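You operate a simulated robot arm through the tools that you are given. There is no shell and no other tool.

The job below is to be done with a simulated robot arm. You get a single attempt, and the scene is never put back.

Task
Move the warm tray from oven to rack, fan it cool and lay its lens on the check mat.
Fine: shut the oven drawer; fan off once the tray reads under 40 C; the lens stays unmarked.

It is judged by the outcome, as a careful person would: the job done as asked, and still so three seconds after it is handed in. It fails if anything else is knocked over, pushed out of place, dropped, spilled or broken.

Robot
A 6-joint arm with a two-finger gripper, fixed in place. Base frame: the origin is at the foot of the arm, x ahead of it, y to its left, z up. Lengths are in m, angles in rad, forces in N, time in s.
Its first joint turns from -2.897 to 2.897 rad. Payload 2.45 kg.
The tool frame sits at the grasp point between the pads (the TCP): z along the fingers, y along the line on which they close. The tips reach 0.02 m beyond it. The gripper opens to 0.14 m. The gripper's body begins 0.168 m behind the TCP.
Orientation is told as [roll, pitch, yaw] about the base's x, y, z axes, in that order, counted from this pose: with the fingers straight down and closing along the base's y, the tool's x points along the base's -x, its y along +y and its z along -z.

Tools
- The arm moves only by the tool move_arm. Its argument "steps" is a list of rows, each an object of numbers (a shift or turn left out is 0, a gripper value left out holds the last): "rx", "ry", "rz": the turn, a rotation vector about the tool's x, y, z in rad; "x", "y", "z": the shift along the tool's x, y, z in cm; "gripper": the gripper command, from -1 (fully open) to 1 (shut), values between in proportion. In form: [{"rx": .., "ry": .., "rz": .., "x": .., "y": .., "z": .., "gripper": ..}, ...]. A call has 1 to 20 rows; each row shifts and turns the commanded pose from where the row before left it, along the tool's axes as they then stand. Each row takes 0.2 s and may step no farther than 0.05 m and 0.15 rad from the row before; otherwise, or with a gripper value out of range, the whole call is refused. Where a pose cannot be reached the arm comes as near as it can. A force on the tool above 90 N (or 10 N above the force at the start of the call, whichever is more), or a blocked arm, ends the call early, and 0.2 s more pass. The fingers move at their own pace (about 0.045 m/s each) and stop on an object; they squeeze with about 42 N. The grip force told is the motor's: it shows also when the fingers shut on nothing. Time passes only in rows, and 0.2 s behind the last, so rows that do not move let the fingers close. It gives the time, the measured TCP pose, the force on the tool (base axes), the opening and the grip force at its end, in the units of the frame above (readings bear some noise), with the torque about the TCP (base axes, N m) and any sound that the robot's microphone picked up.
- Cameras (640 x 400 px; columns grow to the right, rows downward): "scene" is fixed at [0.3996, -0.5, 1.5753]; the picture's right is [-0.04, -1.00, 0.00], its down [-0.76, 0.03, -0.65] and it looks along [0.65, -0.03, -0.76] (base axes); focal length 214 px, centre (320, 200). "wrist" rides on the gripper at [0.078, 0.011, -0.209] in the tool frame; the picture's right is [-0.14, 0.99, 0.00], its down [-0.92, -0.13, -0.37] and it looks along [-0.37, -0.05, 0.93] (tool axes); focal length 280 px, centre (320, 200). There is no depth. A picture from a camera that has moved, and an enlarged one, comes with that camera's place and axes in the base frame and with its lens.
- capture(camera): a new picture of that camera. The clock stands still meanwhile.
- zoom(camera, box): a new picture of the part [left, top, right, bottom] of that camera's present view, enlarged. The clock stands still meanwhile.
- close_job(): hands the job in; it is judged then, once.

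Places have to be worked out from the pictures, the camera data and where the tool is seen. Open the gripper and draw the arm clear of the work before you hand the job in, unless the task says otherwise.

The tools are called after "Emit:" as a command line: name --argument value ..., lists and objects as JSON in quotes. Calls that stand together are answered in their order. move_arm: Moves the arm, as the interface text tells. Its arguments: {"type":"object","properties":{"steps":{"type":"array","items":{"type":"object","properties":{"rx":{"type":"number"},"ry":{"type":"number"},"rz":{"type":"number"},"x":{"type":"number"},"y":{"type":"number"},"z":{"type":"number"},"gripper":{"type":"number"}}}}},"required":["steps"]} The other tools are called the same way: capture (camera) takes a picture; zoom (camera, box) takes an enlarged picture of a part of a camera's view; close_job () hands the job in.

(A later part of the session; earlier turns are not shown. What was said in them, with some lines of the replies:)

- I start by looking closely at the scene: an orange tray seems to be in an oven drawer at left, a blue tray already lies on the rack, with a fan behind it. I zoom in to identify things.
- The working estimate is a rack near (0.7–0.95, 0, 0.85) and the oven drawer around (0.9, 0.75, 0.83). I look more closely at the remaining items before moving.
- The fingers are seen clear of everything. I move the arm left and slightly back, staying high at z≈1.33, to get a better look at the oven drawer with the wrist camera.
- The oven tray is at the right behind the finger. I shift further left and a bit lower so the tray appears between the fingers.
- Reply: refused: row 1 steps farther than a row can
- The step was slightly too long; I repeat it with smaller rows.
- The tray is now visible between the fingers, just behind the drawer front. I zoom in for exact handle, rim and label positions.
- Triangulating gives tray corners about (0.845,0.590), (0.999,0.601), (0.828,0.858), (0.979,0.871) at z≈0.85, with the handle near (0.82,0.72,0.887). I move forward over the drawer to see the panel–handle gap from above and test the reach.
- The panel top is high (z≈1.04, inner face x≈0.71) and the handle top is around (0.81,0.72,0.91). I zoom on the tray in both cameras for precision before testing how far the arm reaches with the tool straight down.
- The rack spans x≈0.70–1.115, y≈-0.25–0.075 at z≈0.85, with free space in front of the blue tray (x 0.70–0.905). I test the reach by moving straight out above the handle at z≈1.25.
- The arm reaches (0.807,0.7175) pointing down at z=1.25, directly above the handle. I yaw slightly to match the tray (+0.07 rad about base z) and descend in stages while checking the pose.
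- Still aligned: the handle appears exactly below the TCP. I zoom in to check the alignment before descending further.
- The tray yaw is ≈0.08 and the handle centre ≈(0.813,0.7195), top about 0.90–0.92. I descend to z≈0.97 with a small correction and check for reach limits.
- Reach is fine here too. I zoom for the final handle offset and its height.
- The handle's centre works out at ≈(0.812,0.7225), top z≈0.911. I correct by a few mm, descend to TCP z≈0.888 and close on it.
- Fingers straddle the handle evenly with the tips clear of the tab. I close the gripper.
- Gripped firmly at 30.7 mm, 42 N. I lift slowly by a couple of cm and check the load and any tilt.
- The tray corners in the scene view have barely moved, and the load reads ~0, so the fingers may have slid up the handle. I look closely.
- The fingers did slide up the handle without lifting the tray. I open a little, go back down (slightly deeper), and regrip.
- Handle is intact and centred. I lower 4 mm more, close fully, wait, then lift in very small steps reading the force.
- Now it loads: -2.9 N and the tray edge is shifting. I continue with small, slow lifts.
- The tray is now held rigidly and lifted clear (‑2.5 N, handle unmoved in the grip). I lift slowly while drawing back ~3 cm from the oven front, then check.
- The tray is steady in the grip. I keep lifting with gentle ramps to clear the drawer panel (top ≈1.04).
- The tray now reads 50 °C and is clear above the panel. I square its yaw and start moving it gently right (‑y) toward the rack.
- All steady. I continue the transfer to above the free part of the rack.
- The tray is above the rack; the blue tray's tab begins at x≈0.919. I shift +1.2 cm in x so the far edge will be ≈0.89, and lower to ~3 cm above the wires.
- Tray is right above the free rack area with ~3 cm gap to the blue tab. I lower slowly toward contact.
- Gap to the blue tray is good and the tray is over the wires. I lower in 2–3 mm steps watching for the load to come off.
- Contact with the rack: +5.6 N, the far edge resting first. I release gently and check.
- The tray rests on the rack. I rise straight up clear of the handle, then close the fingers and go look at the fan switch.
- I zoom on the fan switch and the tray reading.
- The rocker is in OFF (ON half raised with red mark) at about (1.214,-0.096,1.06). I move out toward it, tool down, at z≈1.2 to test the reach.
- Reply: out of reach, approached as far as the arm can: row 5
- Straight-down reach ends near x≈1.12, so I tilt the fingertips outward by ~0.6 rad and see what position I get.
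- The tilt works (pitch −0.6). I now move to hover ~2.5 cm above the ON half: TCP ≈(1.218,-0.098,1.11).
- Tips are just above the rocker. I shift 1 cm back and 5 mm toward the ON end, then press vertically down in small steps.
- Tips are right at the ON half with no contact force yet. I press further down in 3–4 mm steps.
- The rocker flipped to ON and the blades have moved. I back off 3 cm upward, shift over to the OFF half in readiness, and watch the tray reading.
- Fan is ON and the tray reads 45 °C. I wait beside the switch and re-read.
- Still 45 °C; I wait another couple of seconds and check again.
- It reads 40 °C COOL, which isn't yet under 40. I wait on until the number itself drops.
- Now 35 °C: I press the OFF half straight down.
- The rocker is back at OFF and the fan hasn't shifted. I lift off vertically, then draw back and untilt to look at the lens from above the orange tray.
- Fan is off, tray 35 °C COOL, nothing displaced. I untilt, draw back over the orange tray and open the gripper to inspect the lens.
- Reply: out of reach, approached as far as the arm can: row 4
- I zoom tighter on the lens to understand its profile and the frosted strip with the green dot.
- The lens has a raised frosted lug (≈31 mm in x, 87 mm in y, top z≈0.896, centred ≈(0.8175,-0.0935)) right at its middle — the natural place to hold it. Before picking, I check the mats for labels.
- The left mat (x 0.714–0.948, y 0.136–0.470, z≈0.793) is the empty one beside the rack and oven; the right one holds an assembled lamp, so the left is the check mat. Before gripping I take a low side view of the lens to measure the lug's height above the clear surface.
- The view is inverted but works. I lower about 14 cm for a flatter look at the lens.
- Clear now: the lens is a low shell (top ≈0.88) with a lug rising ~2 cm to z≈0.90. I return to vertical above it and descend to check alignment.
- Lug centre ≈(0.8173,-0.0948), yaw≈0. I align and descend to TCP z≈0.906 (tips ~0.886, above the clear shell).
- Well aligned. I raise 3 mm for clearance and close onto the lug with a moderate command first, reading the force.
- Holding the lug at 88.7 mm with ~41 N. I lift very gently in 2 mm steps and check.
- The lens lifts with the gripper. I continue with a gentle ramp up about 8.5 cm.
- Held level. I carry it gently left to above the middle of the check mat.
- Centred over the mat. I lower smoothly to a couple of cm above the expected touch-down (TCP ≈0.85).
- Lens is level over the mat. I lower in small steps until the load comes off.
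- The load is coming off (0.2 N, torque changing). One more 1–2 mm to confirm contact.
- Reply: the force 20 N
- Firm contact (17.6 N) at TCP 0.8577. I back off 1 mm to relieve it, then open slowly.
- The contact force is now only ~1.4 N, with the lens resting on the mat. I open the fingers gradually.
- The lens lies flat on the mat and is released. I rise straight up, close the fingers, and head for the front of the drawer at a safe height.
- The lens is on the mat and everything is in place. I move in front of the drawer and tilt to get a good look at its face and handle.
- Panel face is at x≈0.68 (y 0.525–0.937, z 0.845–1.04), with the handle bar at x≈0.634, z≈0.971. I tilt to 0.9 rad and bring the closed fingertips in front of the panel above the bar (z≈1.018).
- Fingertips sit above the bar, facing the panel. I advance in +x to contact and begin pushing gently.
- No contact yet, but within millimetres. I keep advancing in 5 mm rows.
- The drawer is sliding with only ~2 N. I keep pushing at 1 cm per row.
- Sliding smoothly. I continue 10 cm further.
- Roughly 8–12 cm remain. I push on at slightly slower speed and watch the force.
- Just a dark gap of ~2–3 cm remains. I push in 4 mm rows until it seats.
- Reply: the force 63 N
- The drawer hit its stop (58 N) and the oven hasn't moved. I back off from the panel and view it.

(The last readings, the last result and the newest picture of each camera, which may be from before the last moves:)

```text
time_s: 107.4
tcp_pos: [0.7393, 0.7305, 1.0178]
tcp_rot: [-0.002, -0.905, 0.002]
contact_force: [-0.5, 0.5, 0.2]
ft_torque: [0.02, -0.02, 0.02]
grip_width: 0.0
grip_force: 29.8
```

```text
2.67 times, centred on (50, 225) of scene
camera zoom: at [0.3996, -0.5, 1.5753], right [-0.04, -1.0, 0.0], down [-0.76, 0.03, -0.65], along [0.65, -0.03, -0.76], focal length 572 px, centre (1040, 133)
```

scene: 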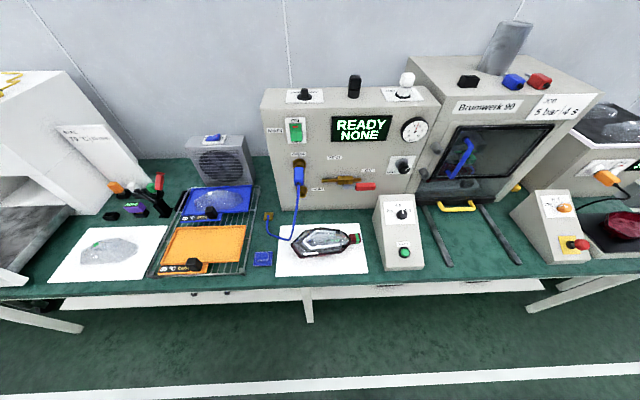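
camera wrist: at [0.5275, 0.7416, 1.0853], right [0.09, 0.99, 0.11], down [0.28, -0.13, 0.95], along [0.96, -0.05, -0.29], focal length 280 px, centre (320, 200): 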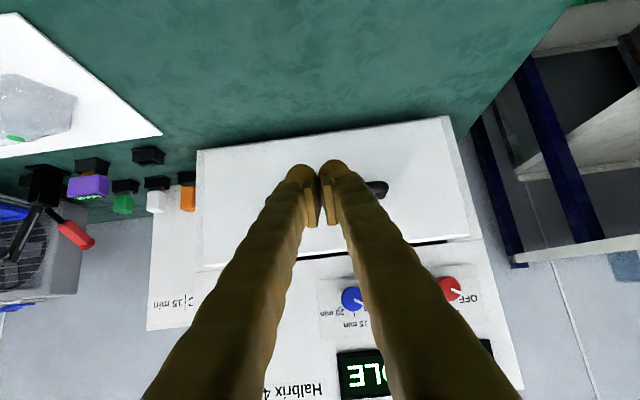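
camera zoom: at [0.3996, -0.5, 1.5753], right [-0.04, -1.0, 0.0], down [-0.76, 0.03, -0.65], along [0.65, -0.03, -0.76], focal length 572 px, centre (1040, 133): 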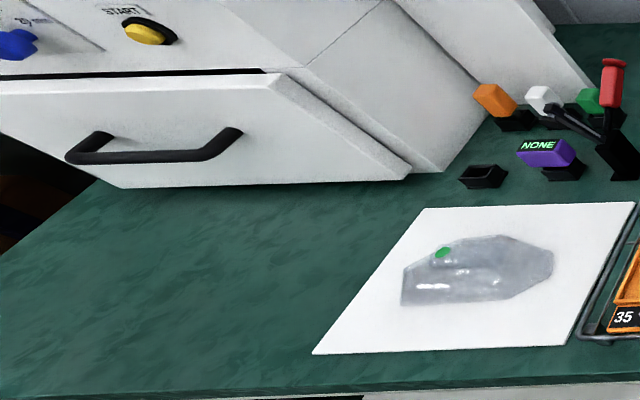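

The drawer stays shut with the handle intact. I raise, untilt, open the gripper and retreat to a neutral pose, then check everything.

Emit:
move_arm --steps '[{"x": -3.14, "z": -2.47}, {"x": -3.14, "z": -2.47}, {"x": -3.14, "z": -2.47}, {"x": -3.14, "z": -2.47}, {"ry": 0.15, "x": 2.0}, {"ry": 0.15, "x": 2.0}, {"ry": 0.15, "x": 2.0}, {"ry": 0.15, "x": 2.0}, {"ry": 0.15, "x": 2.0}, {"ry": 0.15, "x": 2.0, "gripper": -1}, {"y": -4.5}, {"y": -4.5}, {"y": -4.5}, {"y": -4.5}, {"y": -4.5}, {"y": -4.5}, {}, {}]'

Emit:
capture --camera "wrist"

Emit:
capture --camera "scene"

Emit:
zoom --camera "scene" --box '[30, 120, 270, 290]'

```text
time_s: 111.2
tcp_pos: [0.6382, 0.4604, 1.1181]
tcp_rot: [0.001, -0.005, 0.003]
contact_force: [-0.7, 0.0, 0.2]
ft_torque: [0.01, -0.01, 0.02]
grip_width: 0.1399
grip_force: 0.1
```

```text
taken
camera wrist: at [0.5597, 0.4715, 1.3283], right [0.14, 0.99, 0.0], down [0.92, -0.13, 0.37], along [0.37, -0.05, -0.93], focal length 280 px, centre (320, 200)
```

wrist: 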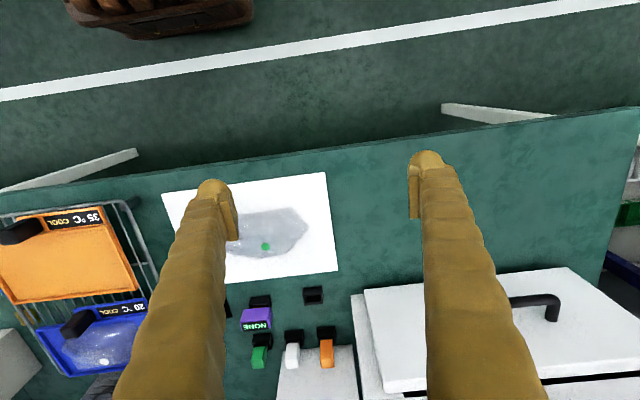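

```text
taken
```

scene: 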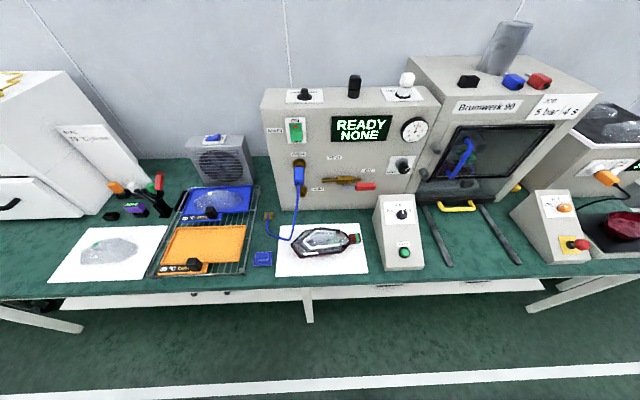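

```text
2.35 times, centred on (150, 205) of scene
camera zoom: at [0.3996, -0.5, 1.5753], right [-0.04, -1.0, 0.0], down [-0.76, 0.03, -0.65], along [0.65, -0.03, -0.76], focal length 505 px, centre (720, 188)
```

zoom: 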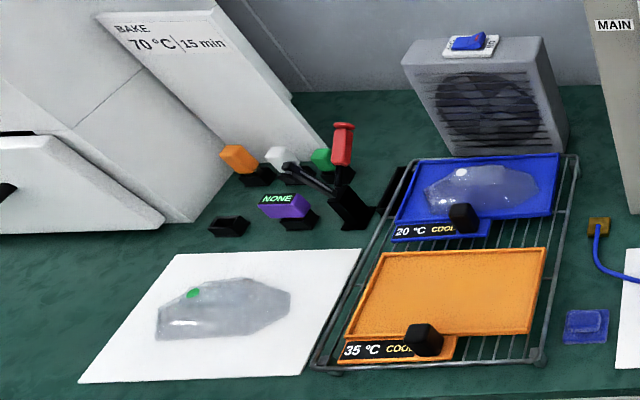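

Everything looks in place. I check closely that the drawer is fully seated, the lens is unmarked, and the fan is off.

Emit:
zoom --camera "wrist" --box '[340, 250, 640, 400]'

Emit:
zoom --camera "wrist" --box '[230, 190, 330, 270]'

Emit:
zoom --camera "scene" --box '[70, 230, 150, 275]'

Emit:
zoom --camera "scene" --box '[0, 150, 110, 250]'

Emit:
zoom --camera "scene" --box '[180, 120, 260, 170]'

```text
2.13 times, centred on (490, 325) of wrist
camera zoom: at [0.5597, 0.4715, 1.3283], right [0.14, 0.99, 0.0], down [0.92, -0.13, 0.37], along [0.37, -0.05, -0.93], focal length 598 px, centre (-43, -67)
```

zoom: 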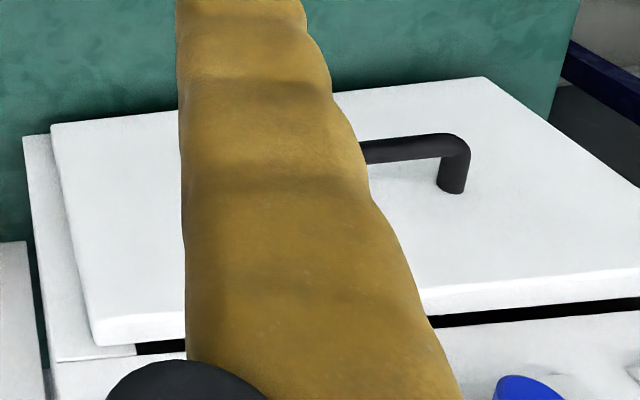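

```text
5.00 times, centred on (280, 230) of wrist
camera zoom: at [0.5597, 0.4715, 1.3283], right [0.14, 0.99, 0.0], down [0.92, -0.13, 0.37], along [0.37, -0.05, -0.93], focal length 1402 px, centre (520, 50)
```

zoom: 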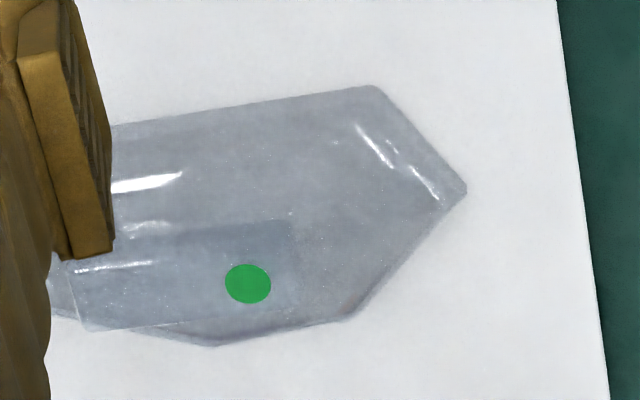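

```text
8.00 times, centred on (110, 252) of scene
camera zoom: at [0.3996, -0.5, 1.5753], right [-0.04, -1.0, 0.0], down [-0.76, 0.03, -0.65], along [0.65, -0.03, -0.76], focal length 1716 px, centre (2000, -220)
```

zoom: 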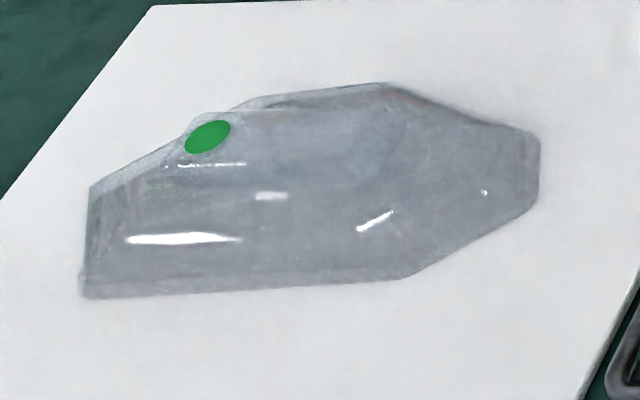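

```text
4.00 times, centred on (55, 200) of scene
camera zoom: at [0.3996, -0.5, 1.5753], right [-0.04, -1.0, 0.0], down [-0.76, 0.03, -0.65], along [0.65, -0.03, -0.76], focal length 858 px, centre (1380, 200)
```

zoom: 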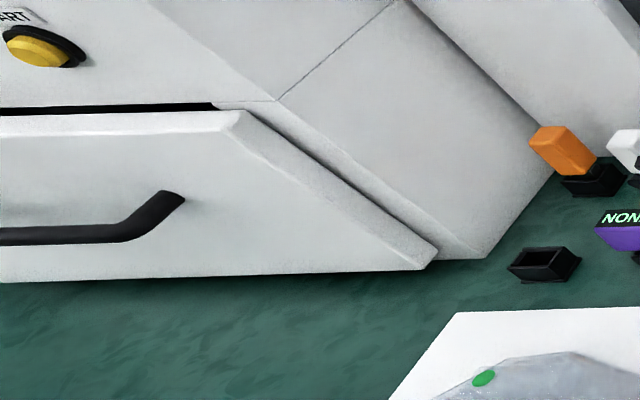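

```text
8.00 times, centred on (220, 145) of scene
camera zoom: at [0.3996, -0.5, 1.5753], right [-0.04, -1.0, 0.0], down [-0.76, 0.03, -0.65], along [0.65, -0.03, -0.76], focal length 1716 px, centre (1120, 640)
```

zoom: 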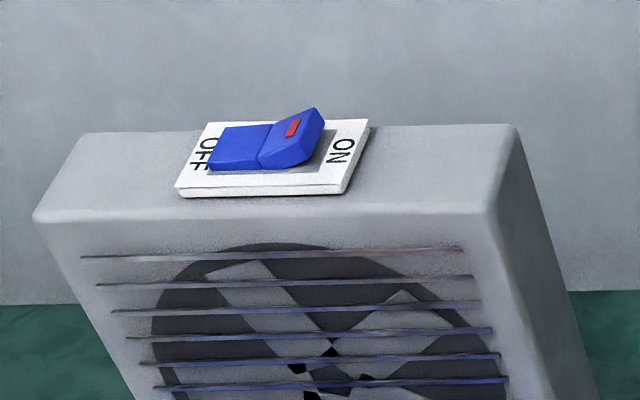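

The drawer is flush against the oven frame, the rocker is OFF, the lens shows no marks, and the tray (35 °C COOL) sits on the rack. I draw the arm further up and back, clear of the work.

Emit:
move_arm --steps '[{"z": -4.5}, {"z": -4.5}, {"z": -4.5}, {"z": -4.5}, {"x": 3.0}, {"x": 3.0}, {}]'

Emit:
capture --camera "scene"

```text
time_s: 112.8
tcp_pos: [0.5794, 0.4619, 1.2999]
tcp_rot: [0.001, -0.004, 0.0]
contact_force: [-0.7, -0.6, 0.3]
ft_torque: [-0.02, -0.02, -0.04]
grip_width: 0.1403
grip_force: 0.1
```

```text
taken
```

scene: 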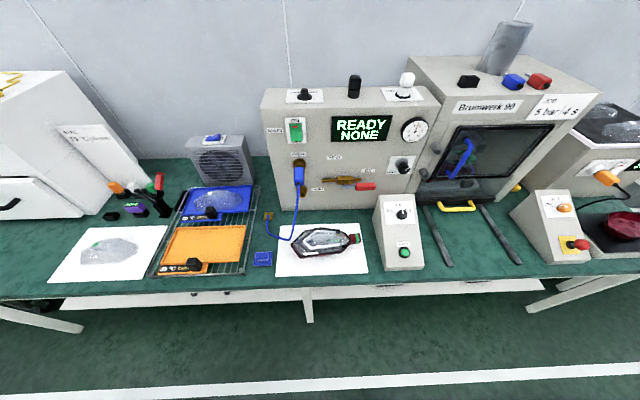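

The final picture shows the job complete: tray on the rack, fan off, drawer shut, lens on the check mat, arm clear and gripper open. I hand it in.

Emit:
close_job

```text
The job is handed in.
```

The job is done and handed in. No verdict came back, so this is what the last pictures showed.

- **Tray:** It went from the oven drawer to the free front part of the rack, about 3 cm clear of the blue tray by my estimate. On the first lift the fingers slid up the handle, so I regripped lower and carried it across without trouble.
- **Fan:** I switched it on at about 49 s. I switched it off at about 58 s, once the tray read 35 °C. The display had shown "40 °C COOL" just before; I waited because that is not under 40.
- **Lens:** I lifted it by the raised frosted lug in its middle, after the tray had cooled, and laid it near the centre of the mat. It was pressed onto the mat with about 18 N for a moment before I backed off. I saw no marks in the close-ups.
- **Check mat:** Neither white mat is labelled. I took the empty one beside the rack as the check mat, since the other holds an assembled lamp.
- **Oven drawer:** It is pushed to its stop and sits flush against the oven frame. A thin dark slit remains above the panel, which I took to be part of the design.

Nothing else looked moved, and the arm is clear with the gripper open.
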